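You operate a simulated robot arm through the tools that you are given. There is no shell and no other tool. Be economical: measure what you need, move in short steps, check, and stop when the job is done.

Carry out the task below with a simulated two-armed robot. There is one attempt and no reset: what you move stays moved.

TASK
Lay the blue pad square on the grey panel and weigh it down.
Fine: tab toward the panel's grip; square it with the alignment bar, then push the bar back; use the black weight. Set down upright: black weight.

Only the result counts: the job must be done as asked and must still hold three seconds after the hand-in. Knocking over, shifting, dropping, spilling or breaking anything else fails it.

THE ROBOT
Two 6-joint arms with two-finger grippers on one trunk, on a base that drives. Base frame: it is fixed to the floor where the robot stands at the start and does not move with it; the origin is under the middle of the robot, x ahead of it, y to its left, z up; the surface under the hand at the start is at about z = 820. Units: mm, rad, N and s.
The left shoulder is at the start at [70, 148, 1454], the right one opposite. With the tool pointing down near the work surface each hand reaches from about 340 to 600 mm from the robot's upright axis, wherever it stands, measured 20 degrees to its own side. Places, roughly: alignment bar [900, 100, 900]; black dial [700, 400, 900]; gap wheel [700, -400, 1000]; grey panel (18x20x4 cm) [800, 100, 900]; orange switch [700, 300, 900]; pad blue [500, -100, 800]; red dial [700, 500, 900]; shutter lever [900, -300, 1100]; start button [600, 500, 900]; stop button [600, 300, 900]. Payload 2.45 kg a hand.
The tool frame of a hand sits at the grasp point between the pads (the TCP): z along the fingers, y along the line on which they close. The tips reach 30 mm beyond it. Largest opening 106 mm; the body of the gripper starts 79 mm behind the TCP.
Orientation is that of the tool frame in the base frame, as a unit quaternion [x, y, z, w]. With the fingers straight down and closing along the base's y, the tool's x points along the base's -x, its y along +y and its z along -z.

THE INTERFACE
- The arms move only by the tool move_arm. It takes "left_targets", "right_targets" or both (then of equal length, played together; a hand with none holds still); each is a list of rows, each a list of 3 entries, a list of its own where there are three numbers: the turn, a rotation vector about the base's x, y, z in units of 60 degrees (1.0 is 60 degrees), then the shift along the base's x, y, z in units of 500 mm (1.0 is 500 mm), then the gripper command, from -1 (fully open) to 1 (shut), values between in proportion. In form: [[[rx, ry, rz], [dx, dy, dz], claw], ...]. A call has 1 to 10 rows; each row is the pose to reach, as a shift and turn from the pose commanded when the call began. A call with a number of a shift or a turn outside -1 to 1 is refused whole. Rows are played at 5 a second. More than 50 mm and 0.15 rad between two rows, or a gripper value outside its range, and nothing of the call is played. Where a pose cannot be reached the arm comes as near as it can. A force on the tool above 40 N (or 10 N above the force at the start of the call, whichever is more), or a blocked arm, ends the call early, and 0.2 s more pass. The fingers move at their own pace (about 72 mm/s each) and stop on an object; they squeeze with about 36 N. The grip force told is the motor's: it shows also when the fingers shut on nothing. Time passes only in rows, and 0.2 s behind the last, so rows that repeat a pose let the fingers close. It gives the time, the measured TCP pose, the force on the tool (base axes), the opening and the grip force at its end, in the units of the frame above (readings bear some noise), with the torque about the TCP (base axes, N m) and any sound that the robot's microphone picked up, and new pictures: "show" is both (left out), scene, wrist or none (wrist: the cameras of the hands that moved).
- Cameras (640 x 400 px; columns grow to the right, rows downward): "scene" is now at [103.2, -11.1, 1654.8]; the picture's right is [-0.20, -0.98, 0.00], its down [-0.86, 0.18, -0.47] and it looks along [0.46, -0.10, -0.88] (base axes); focal length 279 px, centre (320, 200). "left" rides on the left gripper at [76, 2, -106] in its tool frame; the picture's right is [-0.02, 1.00, 0.00], its down [-0.78, -0.02, -0.62] and it looks along [-0.62, -0.01, 0.78] (tool axes); focal length 247 px, centre (320, 200). "right" rides on the right gripper at [76, -2, -106] in its tool frame; the picture's right is [0.02, 1.00, 0.00], its down [-0.78, 0.02, -0.62] and it looks along [-0.62, 0.01, 0.78] (tool axes); focal length 247 px, centre (320, 200). There is no depth. A picture from a camera that has moved, and an enlarged one, comes with that camera's place and axes in the base frame and with its lens. The place of the scene camera against the robot may be out by one fixed shift of up to 18 mm in any direction.
- raise_lower(by): slides the trunk up (or, below 0, down) by that many mm; the arms and the scene camera ride with it, the base frame stays. It gives what a move gives, with no picture.
- base_move(legs): drives the robot by 1 to 6 legs, each [ahead, left, turn to the left] in mm, mm and rad, along the robot's own axes; the way and the turn of a leg run together, so that a leg with both is an arc; at most 1500 mm and 3.142 rad a leg. The arms and the cameras ride along, it lands a little off, and it stops where it bumps. It gives what a move gives, and a new picture of the scene camera.
- head_to(pan, tilt): turns the head with the scene camera to pan (to the left, within 1.501 rad either way) and tilt (down, from -0.506 to 1.204), counted from straight ahead of the robot. It gives what a move gives, and a new picture of the scene camera.
- inspect(camera, box): a new picture of the part [left, top, right, bottom] of that camera's present view, enlarged. The clock stands still meanwhile.
- job_done(): hands the job in; it is judged then, once.

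Work in short steps. Places have to be worked out from the pictures, the camera data and where the tool is seen: move nearer, look again, correct. Check each grasp and each placing, and mend what went wrong. You have 120 turns and 260 pictures in all, those below and enlarged ones among them. Open the grippers and draw the arms clear of the work before you hand the job in, unless the task says otherwise; then end with one line.

The tools are called as name(argument=value, ...) on one line, values as JSON. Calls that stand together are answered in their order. move_arm: Moves the arms, as the interface text tells. Its arguments: {"type":"object","properties":{"left_targets":{"type":"array","items":{"type":"array"}},"right_targets":{"type":"array","items":{"type":"array"}},"show":{"type":"string","enum":["both","scene","wrist","none"]}},"required":[]} The other tools are called the same way: raise_lower (by) slides the trunk up or down; base_move (legs) drives the base; head_to (pan, tilt) turns the head that bears the scene camera; inspect (camera, box) takes an enlarged picture of a part of a camera's view; job_done () hands the job in.

At the start:

```text
time_s: 0.0
left_eef_pos: [602.1, 172.4, 1062.6]
left_orientation: [0.0, 1.0, 0.0, 0.0]
left_contact_force: [-0.3, 0.0, 0.1]
left_ft_torque: [-0.03, 0.01, 0.0]
left_opening: 105.8
left_grasp_force: 0.0
right_eef_pos: [475.6, -230.7, 1061.7]
right_orientation: [0.0, 1.0, 0.0, 0.0]
right_contact_force: [-0.4, 1.1, 0.6]
right_ft_torque: [-0.02, 0.01, 0.03]
right_opening: 105.9
right_grasp_force: 0.0
trunk travel left (down, up): [-927.0, 13.0]
robot x, y, heading: [-2.9, -0.4, -0.0]
head pan, tilt: [-0.202, 1.08]
```

scene: 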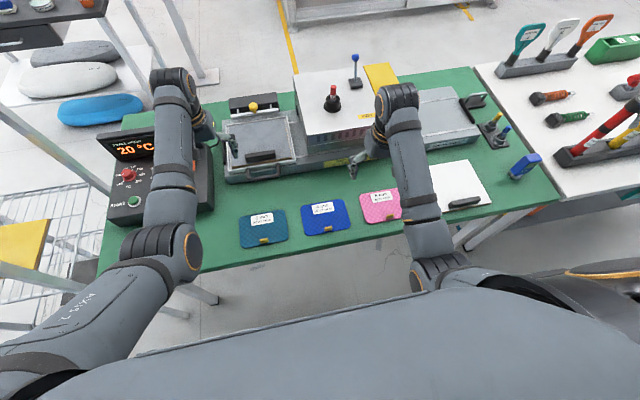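
right: 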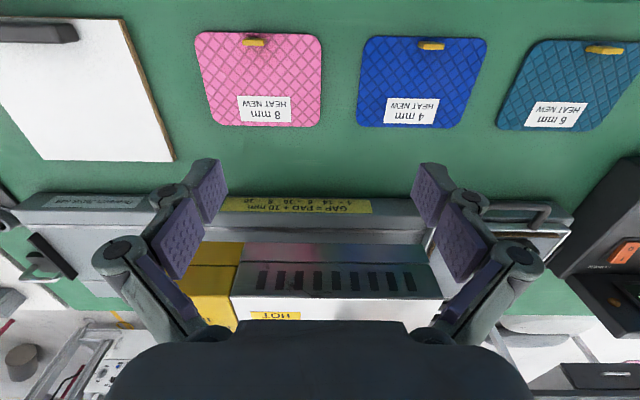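
left: 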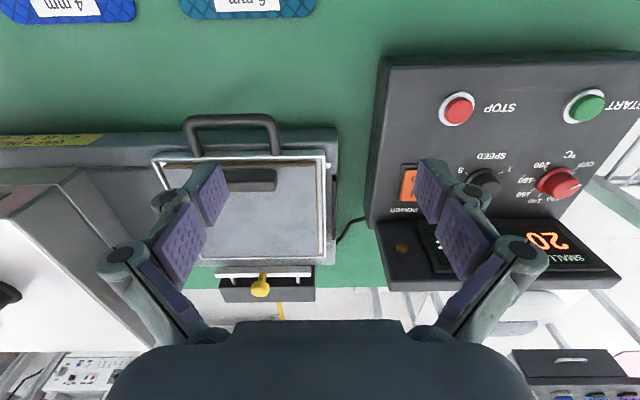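

I'll look closely at the panel, pads and surroundings before touching anything.

inspect(camera="left", box=[120, 90, 380, 310])

inspect(camera="scene", box=[200, 60, 440, 260])

inspect(camera="scene", box=[400, 0, 640, 220])

inspect(camera="right", box=[180, 10, 640, 180])

```text
1.82 times, centred on (250, 200) of left
camera zoom: at [524.7, 172.5, 1167.2], right [0.02, 1.0, 0.0], down [0.78, -0.02, 0.62], along [0.62, -0.01, -0.78], focal length 449 px, centre (447, 200)
```

zoom: 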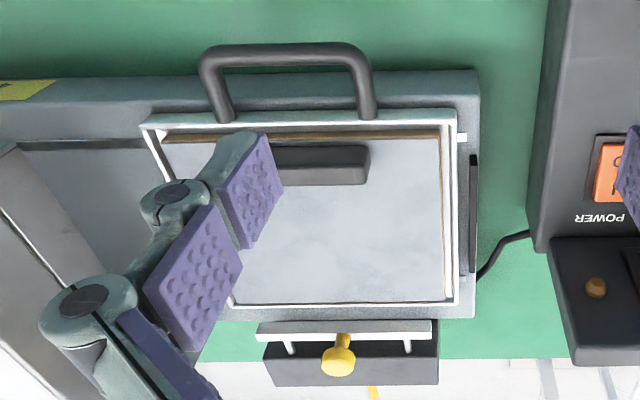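

```text
2.00 times, centred on (320, 160) of scene
camera zoom: at [103.2, -11.1, 1654.8], right [-0.2, -0.98, 0.0], down [-0.86, 0.18, -0.47], along [0.46, -0.1, -0.88], focal length 559 px, centre (320, 280)
```

zoom: 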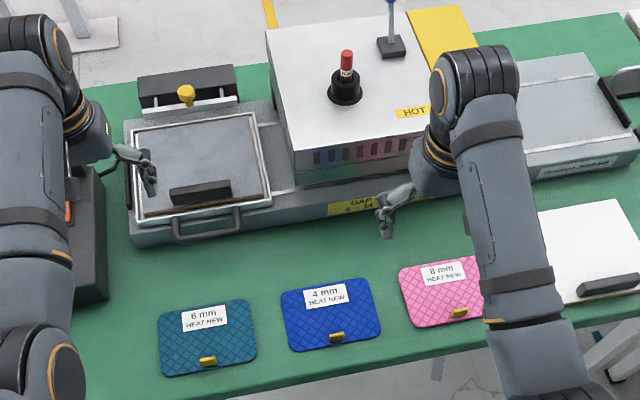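

```text
1.82 times, centred on (520, 110) of scene
camera zoom: at [103.2, -11.1, 1654.8], right [-0.2, -0.98, 0.0], down [-0.86, 0.18, -0.47], along [0.46, -0.1, -0.88], focal length 508 px, centre (-44, 364)
```

zoom: 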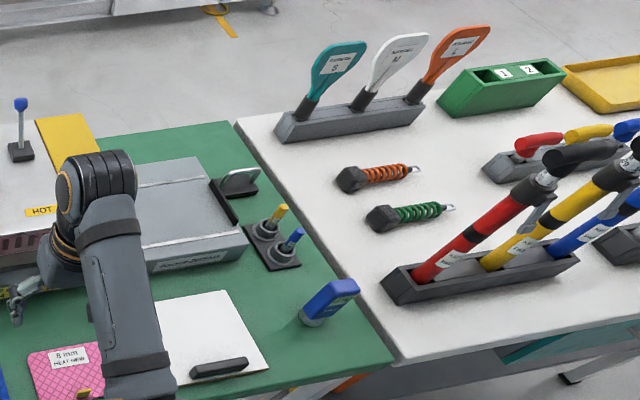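

```text
1.39 times, centred on (410, 95) of right
camera zoom: at [397.8, -233.5, 1167.8], right [-0.02, 1.0, 0.0], down [0.78, 0.02, 0.62], along [0.62, 0.01, -0.78], focal length 344 px, centre (195, 346)
```

zoom: 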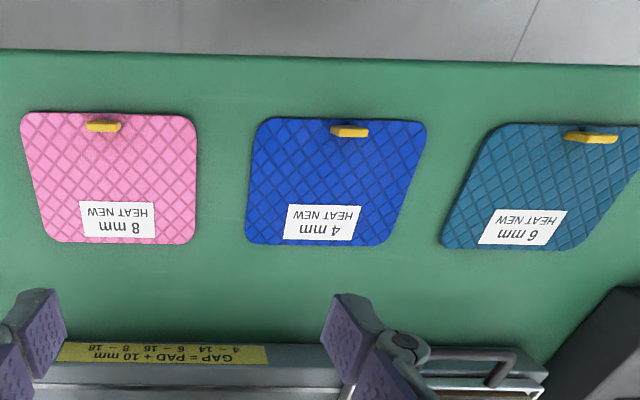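

The panel carries a black block, and a white sheet to the right carries another. I'll look more closely at both, and at the rest of the room.

inspect(camera="right", box=[0, 0, 200, 125])

inspect(camera="scene", box=[200, 80, 320, 190])

head_to(pan=0.7, tilt=0.8)

head_to(pan=-0.8, tilt=0.8)

```text
3.20 times, centred on (100, 62) of right
camera zoom: at [397.8, -233.5, 1167.8], right [-0.02, 1.0, 0.0], down [0.78, 0.02, 0.62], along [0.62, 0.01, -0.78], focal length 790 px, centre (1024, 640)
```

zoom: 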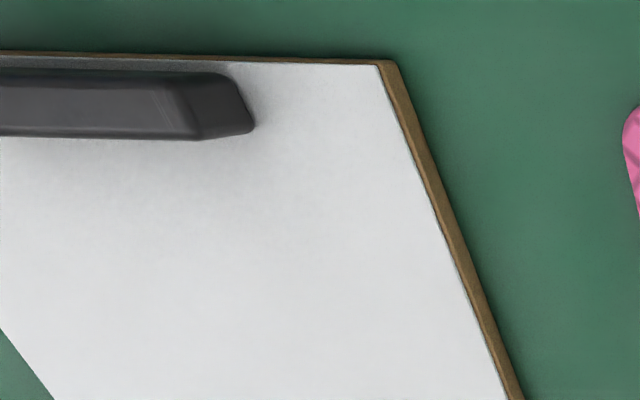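

```text
3.64 times, centred on (260, 135) of scene
camera zoom: at [103.2, -11.1, 1654.8], right [-0.2, -0.98, 0.0], down [-0.86, 0.18, -0.47], along [0.46, -0.1, -0.88], focal length 1016 px, centre (538, 436)
```

zoom: 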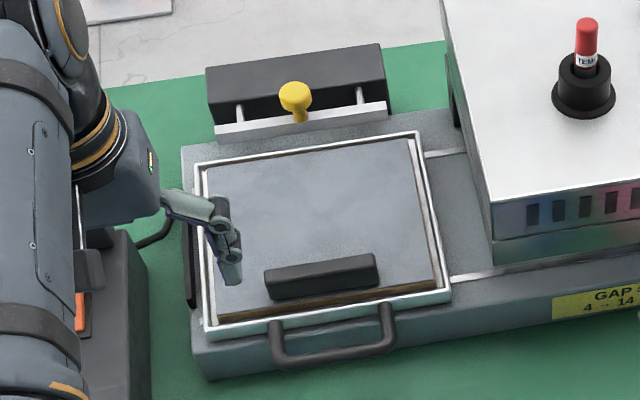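

```text
time_s: 1.2
left_eef_pos: [601.5, 172.0, 1061.6]
left_orientation: [0.0, 1.0, 0.0, 0.0]
left_contact_force: [0.1, 0.2, -0.2]
left_ft_torque: [0.0, -0.01, -0.03]
left_opening: 105.9
left_grasp_force: 0.0
right_eef_pos: [475.1, -231.5, 1062.0]
right_orientation: [0.0, 1.0, 0.0, 0.0]
right_contact_force: [0.6, 0.6, 0.0]
right_ft_torque: [-0.01, 0.0, -0.02]
right_opening: 106.2
right_grasp_force: 0.0
trunk travel left (down, up): [-927.0, 13.0]
robot x, y, heading: [-5.5, -1.5, -0.0]
head pan, tilt: [0.7, 0.799]
camera scene: at [101.8, 53.7, 1675.2], right [0.64, -0.77, 0.0], down [-0.55, -0.46, -0.7], along [0.53, 0.45, -0.72], focal length 279 px, centre (320, 200)
```

scene: 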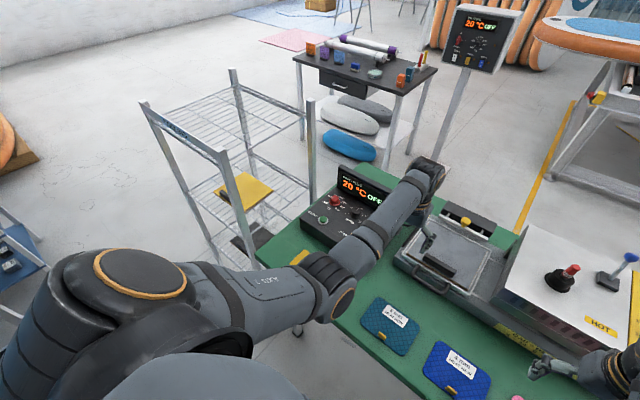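

```text
time_s: 2.8
left_eef_pos: [600.1, 171.6, 1060.3]
left_orientation: [0.0, 1.0, 0.0, 0.0]
left_contact_force: [-0.2, 0.2, -0.5]
left_ft_torque: [-0.03, 0.0, 0.0]
left_opening: 105.9
left_grasp_force: 0.1
right_eef_pos: [475.7, -232.1, 1061.6]
right_orientation: [0.0, 1.0, 0.0, 0.0]
right_contact_force: [0.4, -0.1, 0.7]
right_ft_torque: [0.02, 0.02, 0.04]
right_opening: 106.1
right_grasp_force: 0.1
trunk travel left (down, up): [-927.0, 13.0]
robot x, y, heading: [-1.5, 0.5, 0.002]
head pan, tilt: [-0.799, 0.799]
camera scene: at [96.3, -55.9, 1675.3], right [-0.72, -0.7, 0.0], down [-0.5, 0.51, -0.7], along [0.49, -0.5, -0.72], focal length 279 px, centre (320, 200)
```

scene: 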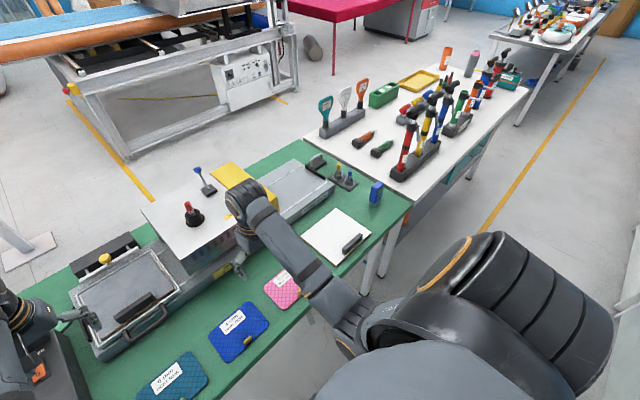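

The wrist cameras should settle which block is the weight. I'll shift both hands 100 mm to the right.

move_arm(left_targets=[[[0, 0, 0], [0, -0.1, 0], -1], [[0, 0, 0], [0, -0.2, 0], -1], [[0, 0, 0], [0, -0.2, 0], -1]], right_targets=[[[0, 0, 0], [0, -0.1, 0], -1], [[0, 0, 0], [0, -0.2, 0], -1], [[0, 0, 0], [0, -0.25, 0], -1]], show="wrist")

```text
time_s: 3.6
left_eef_pos: [601.2, 72.7, 1062.6]
left_orientation: [-0.001, 1.0, -0.001, 0.0]
left_contact_force: [-0.2, 0.5, 0.4]
left_ft_torque: [-0.02, 0.01, 0.02]
left_opening: 106.3
left_grasp_force: 0.1
right_eef_pos: [475.7, -354.8, 1061.7]
right_orientation: [0.0, 1.0, 0.0, -0.001]
right_contact_force: [0.3, 0.4, -0.1]
right_ft_torque: [-0.01, 0.02, -0.01]
right_opening: 106.1
right_grasp_force: 0.1
trunk travel left (down, up): [-927.0, 13.0]
robot x, y, heading: [-0.9, -0.1, 0.003]
head pan, tilt: [-0.799, 0.799]
camera right: at [398.3, -356.9, 1168.0], right [-0.02, 1.0, 0.0], down [0.78, 0.02, 0.62], along [0.62, 0.01, -0.78], focal length 247 px, centre (320, 200)
camera left: at [524.9, 73.7, 1166.7], right [0.02, 1.0, 0.0], down [0.78, -0.02, 0.62], along [0.62, -0.01, -0.78], focal length 247 px, centre (320, 200)
```

right: 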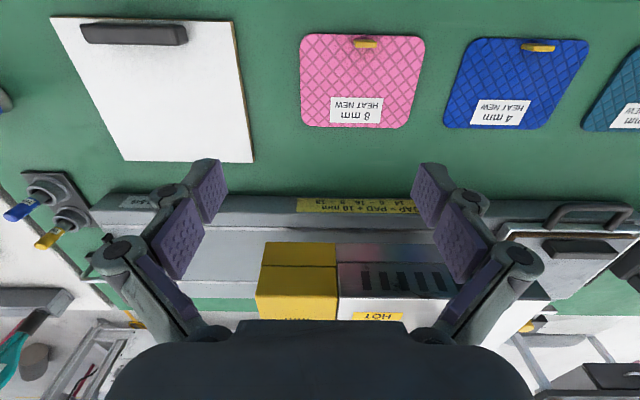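
left: 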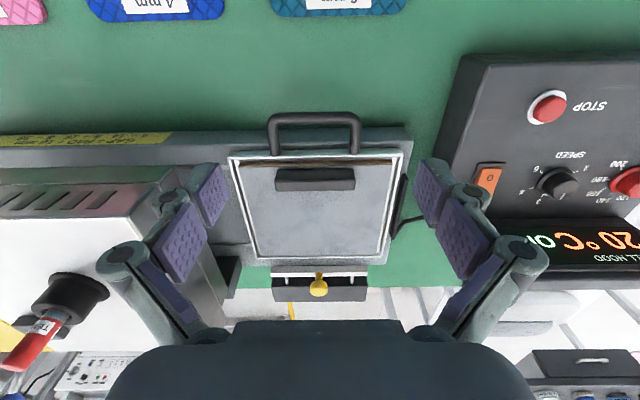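

inspect(camera="left", box=[215, 100, 435, 310])

inspect(camera="right", box=[40, 0, 260, 130])

inspect(camera="right", box=[420, 20, 610, 140])

```text
1.90 times, centred on (325, 205) of left
camera zoom: at [524.9, 73.7, 1166.7], right [0.02, 1.0, 0.0], down [0.78, -0.02, 0.62], along [0.62, -0.01, -0.78], focal length 470 px, centre (310, 190)
```

zoom: 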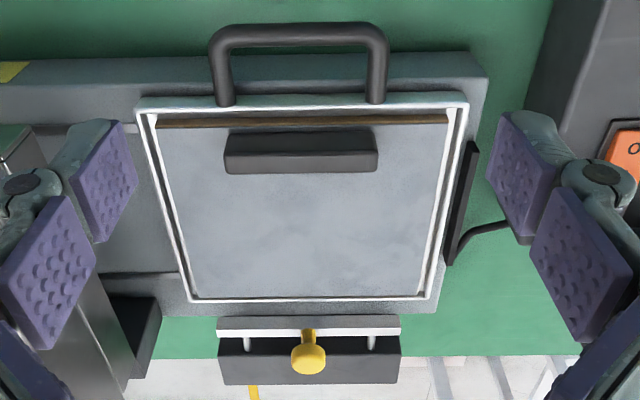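

```text
2.91 times, centred on (150, 65) of right
camera zoom: at [398.3, -356.9, 1168.0], right [-0.02, 1.0, 0.0], down [0.78, 0.02, 0.62], along [0.62, 0.01, -0.78], focal length 718 px, centre (814, 593)
```

zoom: 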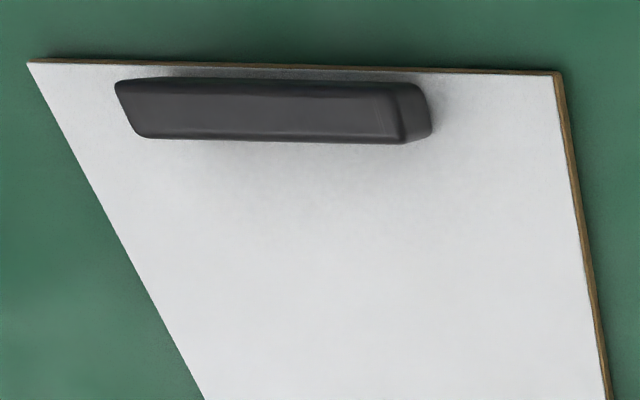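

```text
3.33 times, centred on (515, 80) of right
camera zoom: at [398.3, -356.9, 1168.0], right [-0.02, 1.0, 0.0], down [0.78, 0.02, 0.62], along [0.62, 0.01, -0.78], focal length 823 px, centre (-330, 600)
```

zoom: 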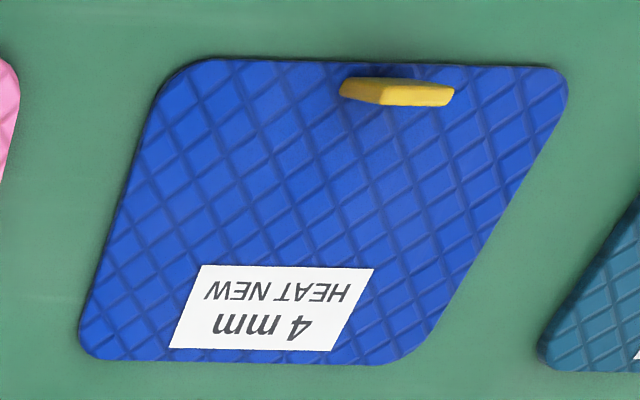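

The panel block's mounting isn't clear yet. I'll lower the left hand for a close, flatter look at it.

move_arm(left_targets=[[[0, 0, 0], [-0.05, 0, -0.05], -1], [[0, 0, 0], [-0.1, 0, -0.1], -1], [[0, 0, 0], [-0.15, 0, -0.15], -1], [[0, 0, 0], [-0.15, 0, -0.2], -1]], show="wrist")

inspect(camera="left", box=[220, 120, 420, 260])

```text
time_s: 4.8
left_eef_pos: [547.8, 125.8, 968.4]
left_orientation: [-0.018, 0.999, 0.039, 0.017]
left_contact_force: [0.1, 0.2, 0.1]
left_ft_torque: [0.04, 0.02, 0.0]
left_opening: 105.9
left_grasp_force: 0.1
right_eef_pos: [475.8, -357.6, 1059.8]
right_orientation: [0.002, 1.0, 0.0, -0.001]
right_contact_force: [-0.1, -0.6, 0.2]
right_ft_torque: [0.01, -0.03, 0.0]
right_opening: 106.2
right_grasp_force: 0.1
trunk travel left (down, up): [-927.0, 13.0]
robot x, y, heading: [-0.5, -2.5, 0.002]
head pan, tilt: [-0.799, 0.799]
stopped in row 4 (left hand): the arm was blocked; the commanded pose is now the measured one
camera left: at [467.8, 114.3, 1071.0], right [-0.01, 1.0, 0.08], down [0.76, -0.04, 0.65], along [0.65, 0.07, -0.76], focal length 247 px, centre (320, 200)
```

left: 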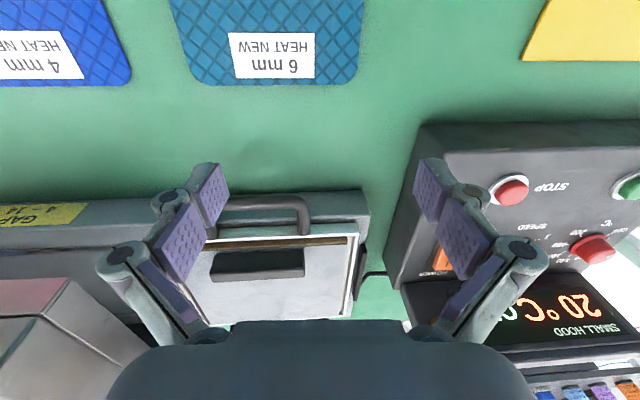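

```text
2.86 times, centred on (320, 190) of left
camera zoom: at [467.8, 114.3, 1071.0], right [-0.01, 1.0, 0.08], down [0.76, -0.04, 0.65], along [0.65, 0.07, -0.76], focal length 706 px, centre (320, 229)
```

zoom: 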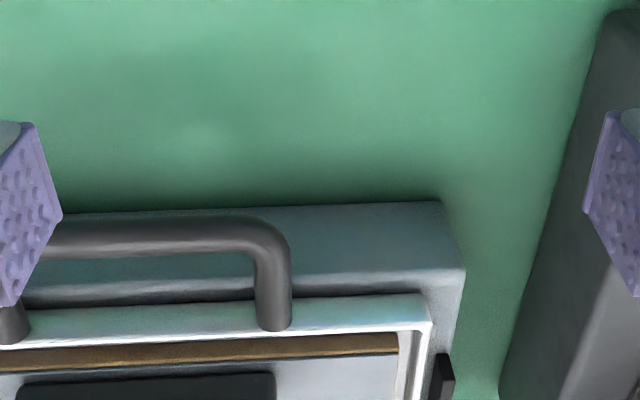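

inspect(camera="left", box=[180, 220, 370, 330])

```text
3.37 times, centred on (275, 275) of left
camera zoom: at [467.8, 114.3, 1071.0], right [-0.01, 1.0, 0.08], down [0.76, -0.04, 0.65], along [0.65, 0.07, -0.76], focal length 832 px, centre (472, -53)
```

zoom: 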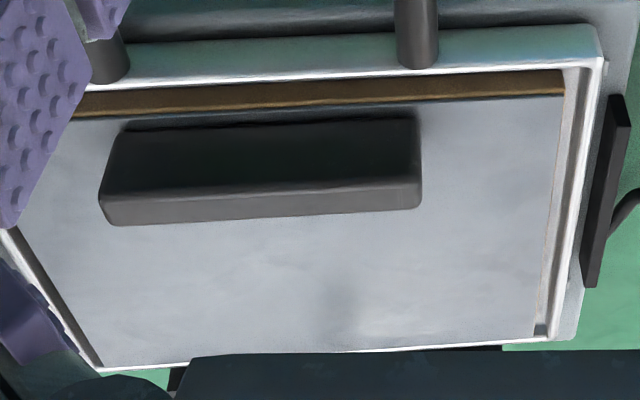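

inspect(camera="scene", box=[295, 195, 395, 275])

inspect(camera="scene", box=[60, 220, 220, 370])

inspect(camera="scene", box=[300, 40, 540, 210])

```text
5.00 times, centred on (345, 235) of scene
camera zoom: at [96.5, -56.3, 1675.2], right [-0.72, -0.7, 0.0], down [-0.5, 0.51, -0.7], along [0.49, -0.5, -0.72], focal length 1397 px, centre (195, 25)
```

zoom: 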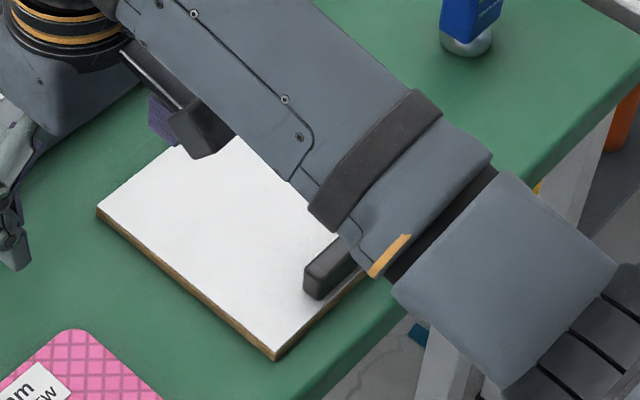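

```text
2.67 times, centred on (140, 295) of scene
camera zoom: at [96.5, -56.3, 1675.2], right [-0.72, -0.7, 0.0], down [-0.5, 0.51, -0.7], along [0.49, -0.5, -0.72], focal length 745 px, centre (800, -53)
```

zoom: 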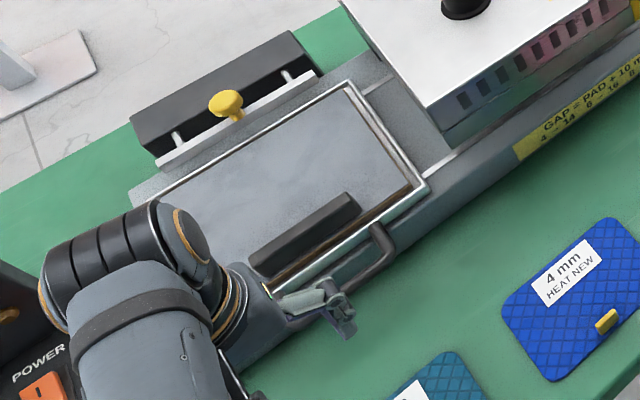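

```text
2.35 times, centred on (420, 125) of scene
camera zoom: at [96.5, -56.3, 1675.2], right [-0.72, -0.7, 0.0], down [-0.5, 0.51, -0.7], along [0.49, -0.5, -0.72], focal length 657 px, centre (85, 376)
```

zoom: 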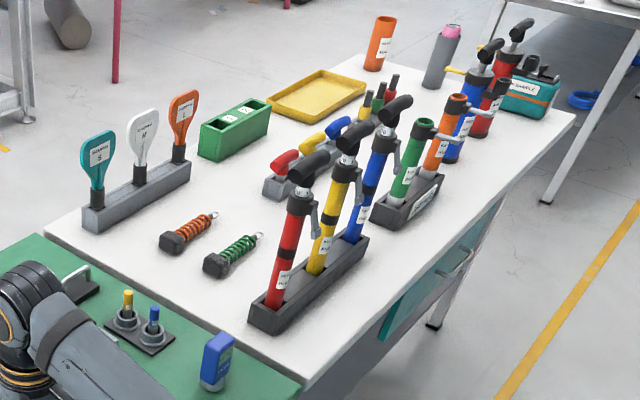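

The block may be the panel's own grip, since the white board has the same fitting. I'll search the rest of the room for a loose black weight.

head_to(pan=-0.5, tilt=0.55)

inspect(camera="scene", box=[330, 130, 500, 280])

head_to(pan=0.9, tilt=0.6)

inspect(camera="scene", box=[320, 60, 560, 240])

inspect(camera="scene", box=[160, 140, 400, 320])

head_to(pan=-1.4, tilt=0.5)

```text
time_s: 5.6
left_eef_pos: [547.8, 125.5, 968.6]
left_orientation: [-0.017, 0.999, 0.036, 0.017]
left_contact_force: [0.1, -0.3, 0.6]
left_ft_torque: [0.02, -0.02, -0.01]
left_opening: 106.0
left_grasp_force: 0.1
right_eef_pos: [475.8, -355.8, 1061.3]
right_orientation: [0.0, 1.0, 0.001, 0.0]
right_contact_force: [0.5, 0.4, -0.9]
right_ft_torque: [0.02, 0.01, -0.01]
right_opening: 106.1
right_grasp_force: 0.0
trunk travel left (down, up): [-927.0, 13.0]
robot x, y, heading: [-1.1, -1.1, -0.0]
head pan, tilt: [-0.499, 0.55]
camera scene: at [118.6, -40.6, 1696.6], right [-0.48, -0.88, 0.0], down [-0.46, 0.25, -0.85], along [0.75, -0.41, -0.52], focal length 279 px, centre (320, 200)
```

scene: 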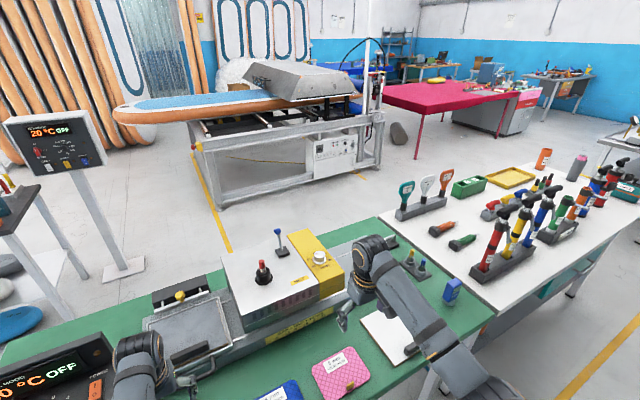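

```text
2.67 times, centred on (415, 205) of scene
camera zoom: at [118.6, -40.6, 1696.6], right [-0.48, -0.88, 0.0], down [-0.46, 0.25, -0.85], along [0.75, -0.41, -0.52], focal length 745 px, centre (67, 187)
```

zoom: 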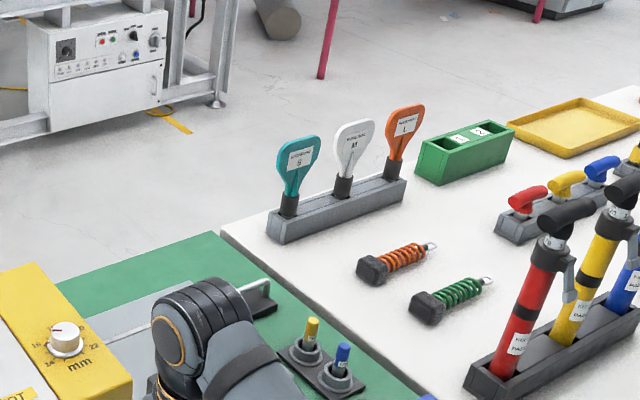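

```text
time_s: 7.1
left_eef_pos: [547.0, 124.5, 967.7]
left_orientation: [-0.018, 0.999, 0.039, 0.016]
left_contact_force: [0.5, -0.3, -0.1]
left_ft_torque: [0.0, 0.02, -0.02]
left_opening: 106.0
left_grasp_force: 0.1
right_eef_pos: [475.3, -357.2, 1060.6]
right_orientation: [0.0, 1.0, 0.0, 0.0]
right_contact_force: [0.6, 0.3, -0.1]
right_ft_torque: [-0.02, 0.0, -0.01]
right_opening: 105.9
right_grasp_force: 0.0
trunk travel left (down, up): [-927.0, 13.0]
robot x, y, heading: [0.6, 1.8, 0.001]
head pan, tilt: [0.901, 0.6]
camera scene: at [95.0, 70.9, 1692.1], right [0.78, -0.62, 0.0], down [-0.35, -0.44, -0.83], along [0.51, 0.65, -0.56], focal length 279 px, centre (320, 200)
```

scene: 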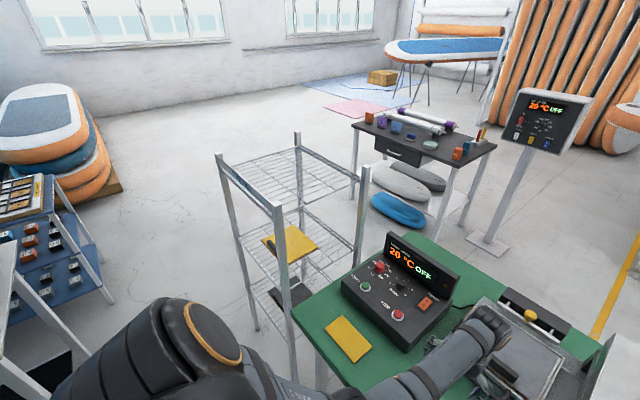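

```text
2.22 times, centred on (440, 150) of scene
camera zoom: at [95.0, 70.9, 1692.1], right [0.78, -0.62, 0.0], down [-0.35, -0.44, -0.83], along [0.51, 0.65, -0.56], focal length 621 px, centre (53, 311)
```

zoom: 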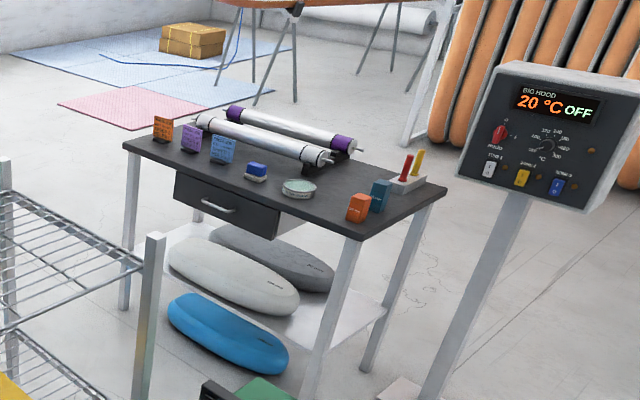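

```text
2.22 times, centred on (280, 230) of scene
camera zoom: at [95.0, 70.9, 1692.1], right [0.78, -0.62, 0.0], down [-0.35, -0.44, -0.83], along [0.51, 0.65, -0.56], focal length 621 px, centre (409, 133)
```

zoom: 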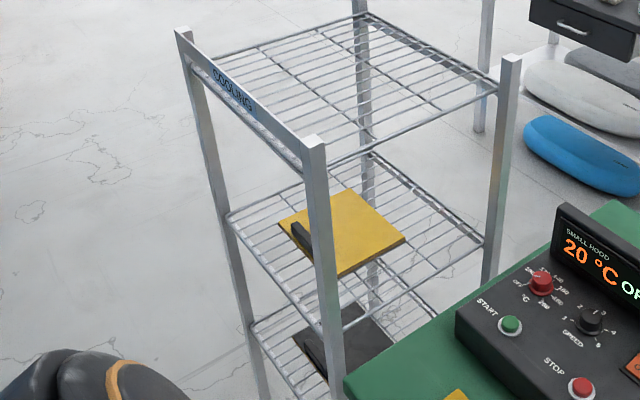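

```text
time_s: 9.3
left_eef_pos: [546.7, 124.2, 967.8]
left_orientation: [-0.017, 0.999, 0.038, 0.016]
left_contact_force: [-0.3, -0.7, -0.4]
left_ft_torque: [0.0, -0.02, 0.01]
left_opening: 106.2
left_grasp_force: 0.0
right_eef_pos: [475.5, -357.6, 1061.7]
right_orientation: [0.0, 1.0, 0.0, 0.0]
right_contact_force: [0.4, 0.5, 0.1]
right_ft_torque: [-0.02, 0.04, 0.03]
right_opening: 105.9
right_grasp_force: 0.0
trunk travel left (down, up): [-927.0, 13.0]
robot x, y, heading: [1.2, -1.6, -0.002]
head pan, tilt: [-1.4, 0.499]
camera scene: at [55.6, -87.9, 1701.2], right [-0.99, -0.17, 0.0], down [-0.08, 0.47, -0.88], along [0.15, -0.87, -0.48], focal length 279 px, centre (320, 200)
```

scene: 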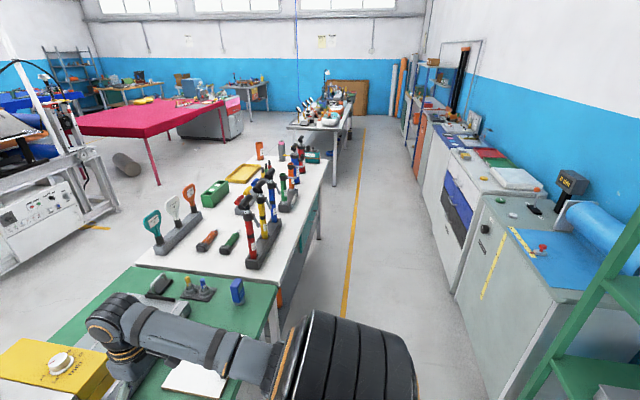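

The cooling shelf holds other panels with the same black bars, so the bar is the panel's grip. I'll zoom in on the remaining candidates for the black weight.

inspect(camera="scene", box=[470, 150, 640, 290])

inspect(camera="scene", box=[130, 240, 270, 330])

inspect(camera="scene", box=[190, 120, 350, 270])

inspect(camera="scene", box=[400, 70, 560, 220])

inspect(camera="scene", box=[270, 60, 400, 160])

inspect(camera="scene", box=[40, 40, 290, 200])

```text
2.86 times, centred on (555, 220) of scene
camera zoom: at [55.6, -87.9, 1701.2], right [-0.99, -0.17, 0.0], down [-0.08, 0.47, -0.88], along [0.15, -0.87, -0.48], focal length 798 px, centre (-351, 143)
```

zoom: 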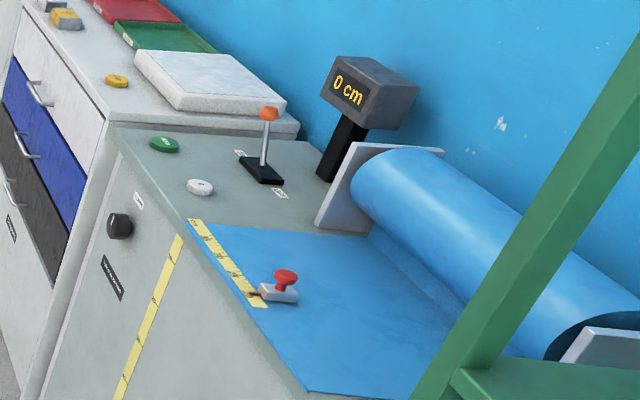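

```text
4.44 times, centred on (200, 285) of scene
camera zoom: at [55.6, -87.9, 1701.2], right [-0.99, -0.17, 0.0], down [-0.08, 0.47, -0.88], along [0.15, -0.87, -0.48], focal length 1242 px, centre (853, -178)
```

zoom: 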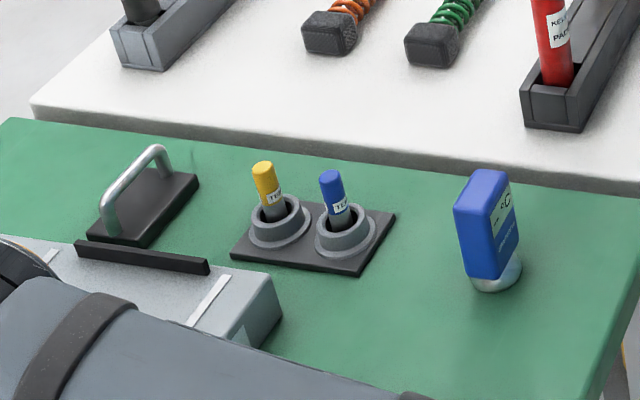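

```text
2.67 times, centred on (270, 195) of scene
camera zoom: at [55.6, -87.9, 1701.2], right [-0.99, -0.17, 0.0], down [-0.08, 0.47, -0.88], along [0.15, -0.87, -0.48], focal length 745 px, centre (453, 213)
```

zoom: 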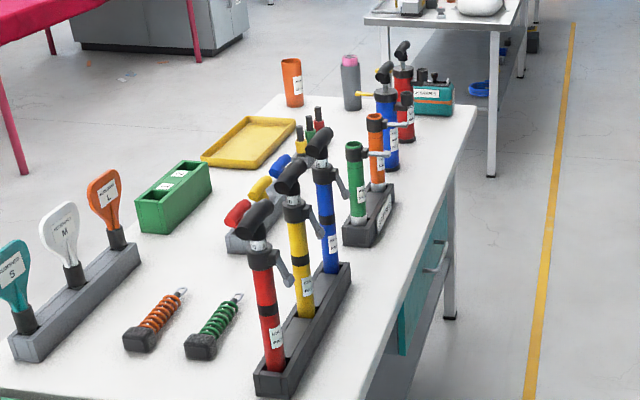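

```text
2.67 times, centred on (480, 145) of scene
camera zoom: at [55.6, -87.9, 1701.2], right [-0.99, -0.17, 0.0], down [-0.08, 0.47, -0.88], along [0.15, -0.87, -0.48], focal length 745 px, centre (-107, 347)
```

zoom: 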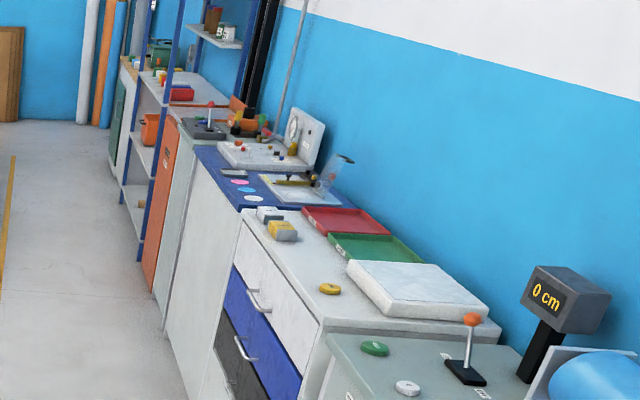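

```text
4.00 times, centred on (335, 110) of scene
camera zoom: at [55.6, -87.9, 1701.2], right [-0.99, -0.17, 0.0], down [-0.08, 0.47, -0.88], along [0.15, -0.87, -0.48], focal length 1118 px, centre (260, 560)
```

zoom: 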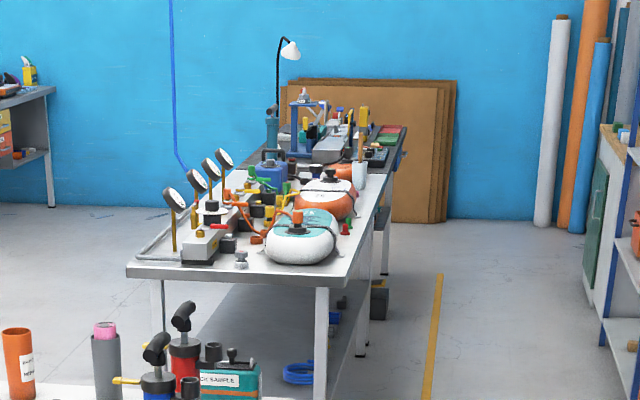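

```text
2.50 times, centred on (165, 120) of scene
camera zoom: at [55.6, -87.9, 1701.2], right [-0.99, -0.17, 0.0], down [-0.08, 0.47, -0.88], along [0.15, -0.87, -0.48], focal length 698 px, centre (708, 400)
```

zoom: 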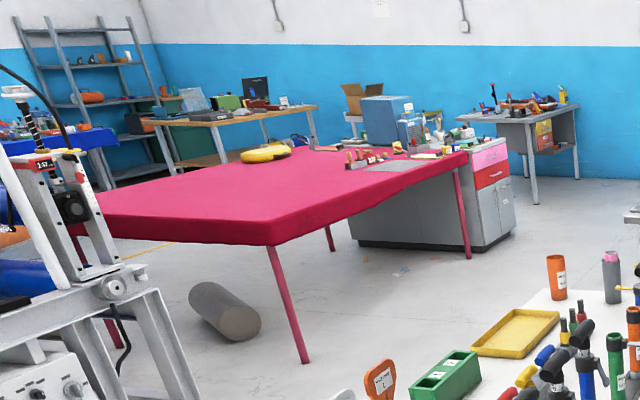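

The black slab with an arched silver handle, near (840, −810) behind the conveyor's right end, is clearly the black weight. First the pad: I'll raise the left hand out of the way and bring the right hand above the blue pad's tab while turning the gripper.

move_arm(left_targets=[[[0, 0, 0], [0, 0, 0.08], -1], [[0, 0, 0], [0, 0.08, 0.16], -1], [[0, 0, 0], [0, 0.16, 0.18], -1], [[0, 0, 0], [0, 0.24, 0.18], -1], [[0, 0, 0], [0, 0.24, 0.18], -1], [[0, 0, 0], [0, 0.24, 0.18], -1]], right_targets=[[[0, 0, 0.125], [0, 0.09, 0], -1], [[0, 0, 0.25], [-0.01, 0.18, 0], -1], [[0, 0, 0.375], [-0.02, 0.27, 0], -1], [[0, 0, 0.5], [-0.03, 0.36, -0.02], -1], [[0, 0, 0.625], [-0.04, 0.44, -0.04], -1], [[0, 0, 0.75], [-0.06, 0.5, -0.06], -1]], show="none")

move_arm(right_targets=[[[0, 0, 0.125], [0, 0, 0], -1], [[0, 0, 0.25], [0, 0, 0], -1], [[0, 0, 0.375], [0, 0, 0], -1], [[0, 0, 0.5], [0, 0, 0], -1], [[0, 0, 0.625], [0, 0, 0], -1], [[0, 0, 0.75], [0, 0, 0], -1]], show="wrist")

head_to(pan=0, tilt=1.0)

```text
refused: row 2 steps farther than a row can; nothing moved
```

```text
time_s: 10.7
left_eef_pos: [547.0, 125.3, 967.7]
left_orientation: [-0.017, 0.999, 0.037, 0.016]
left_contact_force: [-0.9, -0.1, 0.2]
left_ft_torque: [-0.01, 0.01, 0.0]
left_opening: 106.0
left_grasp_force: 0.0
right_eef_pos: [475.5, -356.2, 1060.3]
right_orientation: [-0.383, 0.924, 0.0, -0.001]
right_contact_force: [-0.1, -0.9, 0.3]
right_ft_torque: [-0.04, 0.01, 0.04]
right_opening: 106.1
right_grasp_force: 0.1
trunk travel left (down, up): [-927.0, 13.0]
robot x, y, heading: [-2.1, -3.2, 0.001]
head pan, tilt: [-1.4, 0.499]
camera right: at [421.7, -412.1, 1167.6], right [-0.72, 0.69, 0.0], down [0.54, 0.57, 0.62], along [0.43, 0.45, -0.78], focal length 247 px, centre (320, 200)
```

right: 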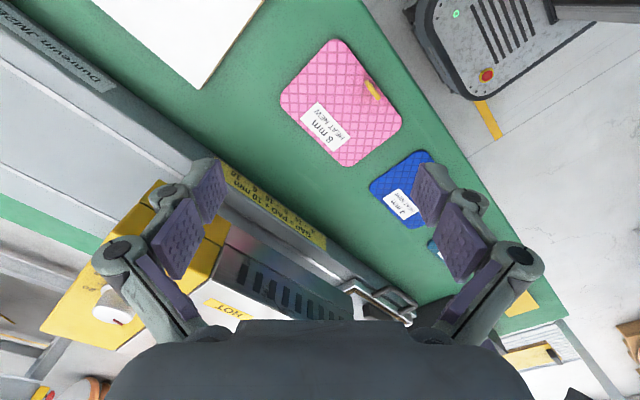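

```text
time_s: 12.2
left_eef_pos: [546.7, 124.2, 967.1]
left_orientation: [-0.017, 0.999, 0.038, 0.016]
left_contact_force: [1.0, -0.5, -0.7]
left_ft_torque: [0.01, 0.02, 0.02]
left_opening: 105.8
left_grasp_force: 0.0
right_eef_pos: [475.3, -357.0, 1061.8]
right_orientation: [-0.382, 0.924, 0.0, 0.0]
right_contact_force: [0.0, -0.4, 0.6]
right_ft_torque: [0.01, 0.02, 0.01]
right_opening: 105.8
right_grasp_force: 0.1
trunk travel left (down, up): [-927.0, 13.0]
robot x, y, heading: [0.4, 4.0, 0.002]
head pan, tilt: [0.0, 1.0]
camera scene: at [109.7, 1.7, 1660.1], right [0.0, -1.0, 0.0], down [-0.84, 0.0, -0.54], along [0.54, 0.0, -0.84], focal length 279 px, centre (320, 200)
```

scene: 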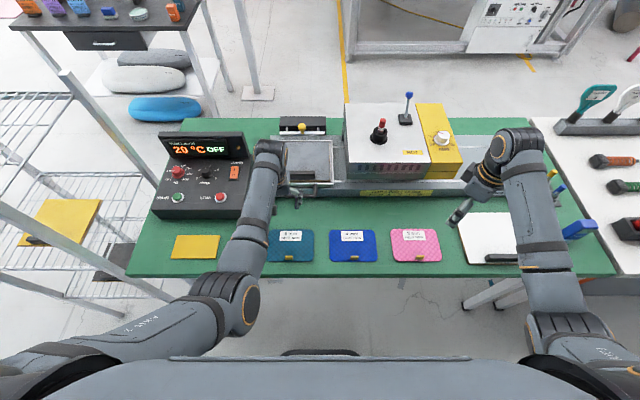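

The scene view puts the blue pad at x 415–526, y about −32 to −183, with its tab near (428, −101). I'll move again in smaller steps.

move_arm(left_targets=[[[0, 0, 0], [0, 0, 0.08], -1], [[0, 0, 0], [0, 0.05, 0.14], -1], [[0, 0, 0], [0, 0.1, 0.18], -1], [[0, 0, 0], [0, 0.18, 0.18], -1], [[0, 0, 0], [0, 0.24, 0.18], -1], [[0, 0, 0], [0, 0.24, 0.18], -1]], right_targets=[[[0, 0, 0.125], [-0.015, 0.085, 0], -1], [[0, 0, 0.25], [-0.03, 0.17, 0], -1], [[0, 0, 0.375], [-0.045, 0.255, 0], -1], [[0, 0, 0.5], [-0.06, 0.34, 0], -1], [[0, 0, 0.625], [-0.075, 0.425, 0], -1], [[0, 0, 0.75], [-0.09, 0.51, 0], -1]], show="wrist")

```text
time_s: 13.6
left_eef_pos: [547.6, 238.9, 1059.7]
left_orientation: [-0.016, 0.999, 0.036, 0.016]
left_contact_force: [0.5, -0.5, -0.2]
left_ft_torque: [0.05, -0.01, -0.03]
left_opening: 106.1
left_grasp_force: 0.0
right_eef_pos: [443.1, -217.3, 1052.2]
right_orientation: [-0.681, 0.726, -0.075, -0.068]
right_contact_force: [-1.1, 0.0, 0.5]
right_ft_torque: [0.03, -0.01, -0.02]
right_opening: 105.9
right_grasp_force: 0.1
right hand out of reach, approached as far as the arm can: row 6
trunk travel left (down, up): [-927.0, 13.0]
robot x, y, heading: [4.5, 3.6, -0.0]
head pan, tilt: [0.0, 1.0]
stopped in row 6 (right hand): the arm was blocked; the commanded pose is now the measured one
camera right: at [438.7, -271.3, 1171.1], right [-1.0, 0.04, -0.01], down [0.03, 0.89, 0.45], along [0.03, 0.45, -0.89], focal length 247 px, centre (320, 200)
camera left: at [467.5, 229.0, 1161.4], right [-0.01, 1.0, 0.07], down [0.76, -0.04, 0.64], along [0.65, 0.06, -0.76], focal length 247 px, centre (320, 200)
```

right: 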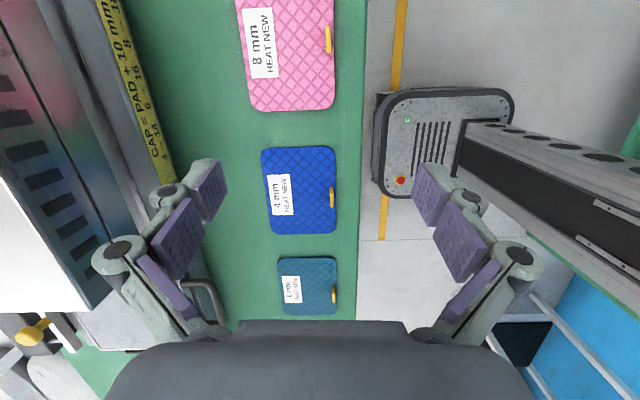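
left: 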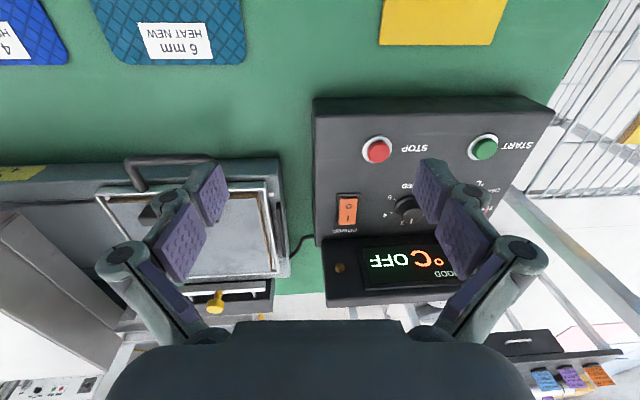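

The right hand can't come that far inward with this turn. I'll tuck the left hand inward, then drive the base 150 mm left.

move_arm(left_targets=[[[0, 0, 0], [0, -0.09, 0], -1], [[0, 0, 0], [0, -0.18, 0], -1], [[0, 0, 0], [0, -0.22, 0], -1]], show="none")

base_move(legs=[[0, 150, 0]])

```text
time_s: 14.4
left_eef_pos: [547.2, 141.4, 1056.1]
left_orientation: [-0.019, 0.999, 0.043, 0.015]
left_contact_force: [0.5, 0.7, 0.3]
left_ft_torque: [-0.03, 0.02, -0.05]
left_opening: 106.1
left_grasp_force: 0.1
right_eef_pos: [444.0, -213.3, 1052.6]
right_orientation: [-0.681, 0.725, -0.077, -0.068]
right_contact_force: [1.0, 0.6, 0.2]
right_ft_torque: [-0.01, 0.01, 0.02]
right_opening: 106.1
right_grasp_force: 0.1
trunk travel left (down, up): [-927.0, 13.0]
robot x, y, heading: [-0.4, -0.7, 0.001]
head pan, tilt: [0.0, 1.0]
```

```text
time_s: 15.8
left_eef_pos: [548.7, 287.1, 1058.1]
left_orientation: [-0.018, 0.999, 0.042, 0.016]
left_contact_force: [0.0, -0.3, -0.3]
left_ft_torque: [0.0, 0.0, 0.02]
left_opening: 106.1
left_grasp_force: 0.1
right_eef_pos: [443.6, -65.4, 1051.8]
right_orientation: [-0.682, 0.725, -0.076, -0.066]
right_contact_force: [-0.8, 0.2, -0.1]
right_ft_torque: [0.03, 0.0, -0.01]
right_opening: 106.2
right_grasp_force: 0.2
trunk travel left (down, up): [-927.0, 13.0]
robot x, y, heading: [-0.8, 154.7, -0.006]
head pan, tilt: [0.0, 1.0]
camera scene: at [109.8, 148.7, 1660.1], right [0.0, -1.0, 0.0], down [-0.84, 0.0, -0.54], along [0.54, 0.0, -0.84], focal length 279 px, centre (320, 200)
```

scene: 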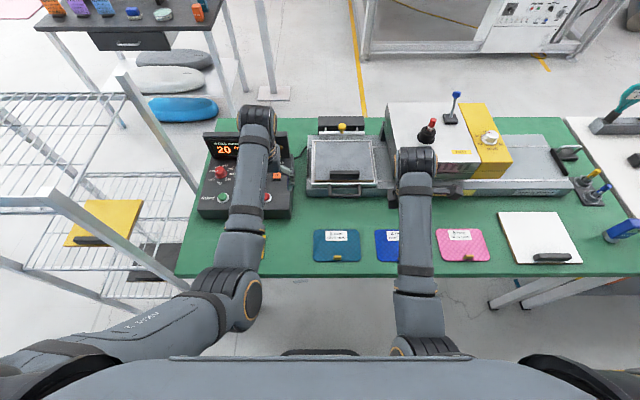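

Base is at y≈155. I'll straighten the right hand (fingers down, closing along x) and lower it over the tab for a close look.

move_arm(right_targets=[[[0.098, 0.005, 0.03], [-0.015, -0.035, -0.05], -1], [[0.195, 0.011, 0.059], [-0.03, -0.07, -0.1], -1], [[0.195, 0.011, 0.059], [-0.03, -0.07, -0.18], -1], [[0.195, 0.011, 0.059], [-0.03, -0.07, -0.18], -1]], show="wrist")

inspect(camera="right", box=[220, 60, 420, 200])

```text
time_s: 16.8
left_eef_pos: [550.9, 290.7, 1058.6]
left_orientation: [-0.018, 0.999, 0.041, 0.018]
left_contact_force: [-0.6, -0.4, 0.1]
left_ft_torque: [0.0, 0.03, -0.02]
left_opening: 105.9
left_grasp_force: 0.1
right_eef_pos: [429.0, -97.8, 962.7]
right_orientation: [-0.706, 0.708, 0.0, 0.0]
right_contact_force: [0.8, -0.2, -0.3]
right_ft_torque: [0.01, 0.0, 0.02]
right_opening: 105.9
right_grasp_force: 0.0
trunk travel left (down, up): [-927.0, 13.0]
robot x, y, heading: [-3.0, 150.3, -0.001]
head pan, tilt: [0.0, 1.0]
camera right: at [429.3, -175.3, 1068.2], right [-1.0, -0.02, 0.0], down [-0.02, 0.78, 0.62], along [-0.01, 0.62, -0.78], focal length 247 px, centre (320, 200)
```

right: 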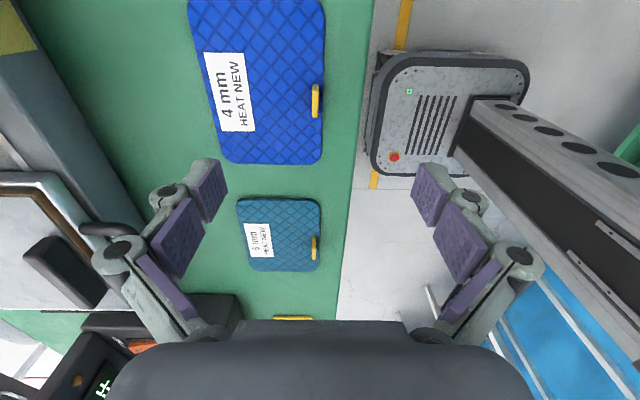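

```text
2.86 times, centred on (320, 130) of right
camera zoom: at [429.3, -175.3, 1068.2], right [-1.0, -0.02, 0.0], down [-0.02, 0.78, 0.62], along [-0.01, 0.62, -0.78], focal length 706 px, centre (320, 400)
```

zoom: 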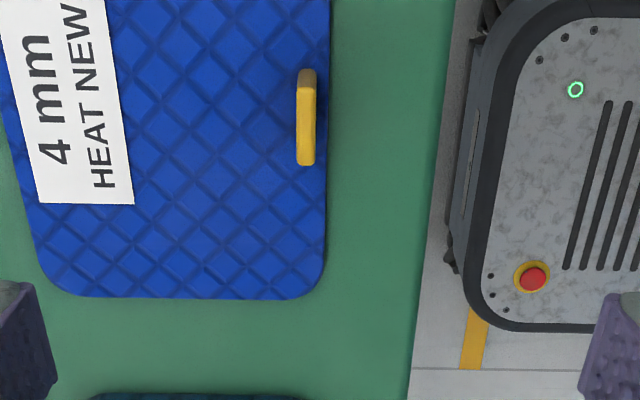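

The tab is at about (433, −104), roughly 31 mm long and 6 mm thick. I'll descend above it with the gripper partly closed and check alignment.

move_arm(right_targets=[[[0, 0, 0], [0.008, -0.012, -0.08], 0.25], [[0, 0, 0], [0.008, -0.012, -0.16], 0.25], [[0, 0, 0], [0.008, -0.012, -0.16], 0.25]], show="wrist")

inspect(camera="right", box=[220, 60, 420, 200])

```text
time_s: 17.6
left_eef_pos: [548.2, 290.0, 1058.4]
left_orientation: [-0.018, 0.999, 0.042, 0.017]
left_contact_force: [0.2, -0.7, -0.4]
left_ft_torque: [-0.02, -0.03, 0.01]
left_opening: 106.1
left_grasp_force: 0.1
right_eef_pos: [430.8, -105.1, 883.2]
right_orientation: [-0.707, 0.707, -0.001, 0.0]
right_contact_force: [-0.2, -0.6, 0.5]
right_ft_torque: [0.0, 0.02, 0.0]
right_opening: 39.8
right_grasp_force: 0.0
trunk travel left (down, up): [-927.0, 13.0]
robot x, y, heading: [0.0, 148.4, -0.003]
head pan, tilt: [0.0, 1.0]
camera right: at [432.3, -182.4, 989.2], right [-1.0, -0.02, 0.0], down [-0.02, 0.78, 0.62], along [-0.01, 0.62, -0.78], focal length 247 px, centre (320, 200)
```

right: 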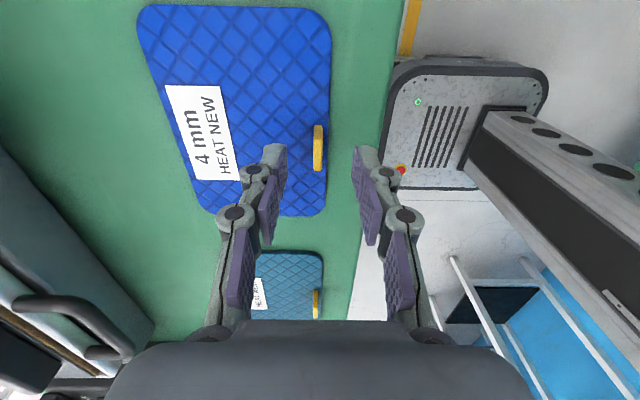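

```text
2.86 times, centred on (320, 130) of right
camera zoom: at [432.3, -182.4, 989.2], right [-1.0, -0.02, 0.0], down [-0.02, 0.78, 0.62], along [-0.01, 0.62, -0.78], focal length 706 px, centre (320, 400)
```

zoom: 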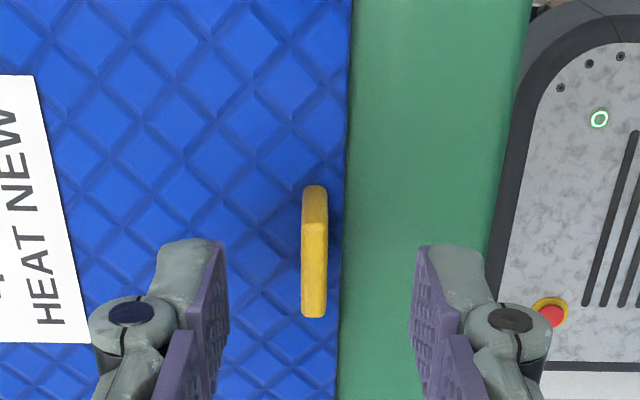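

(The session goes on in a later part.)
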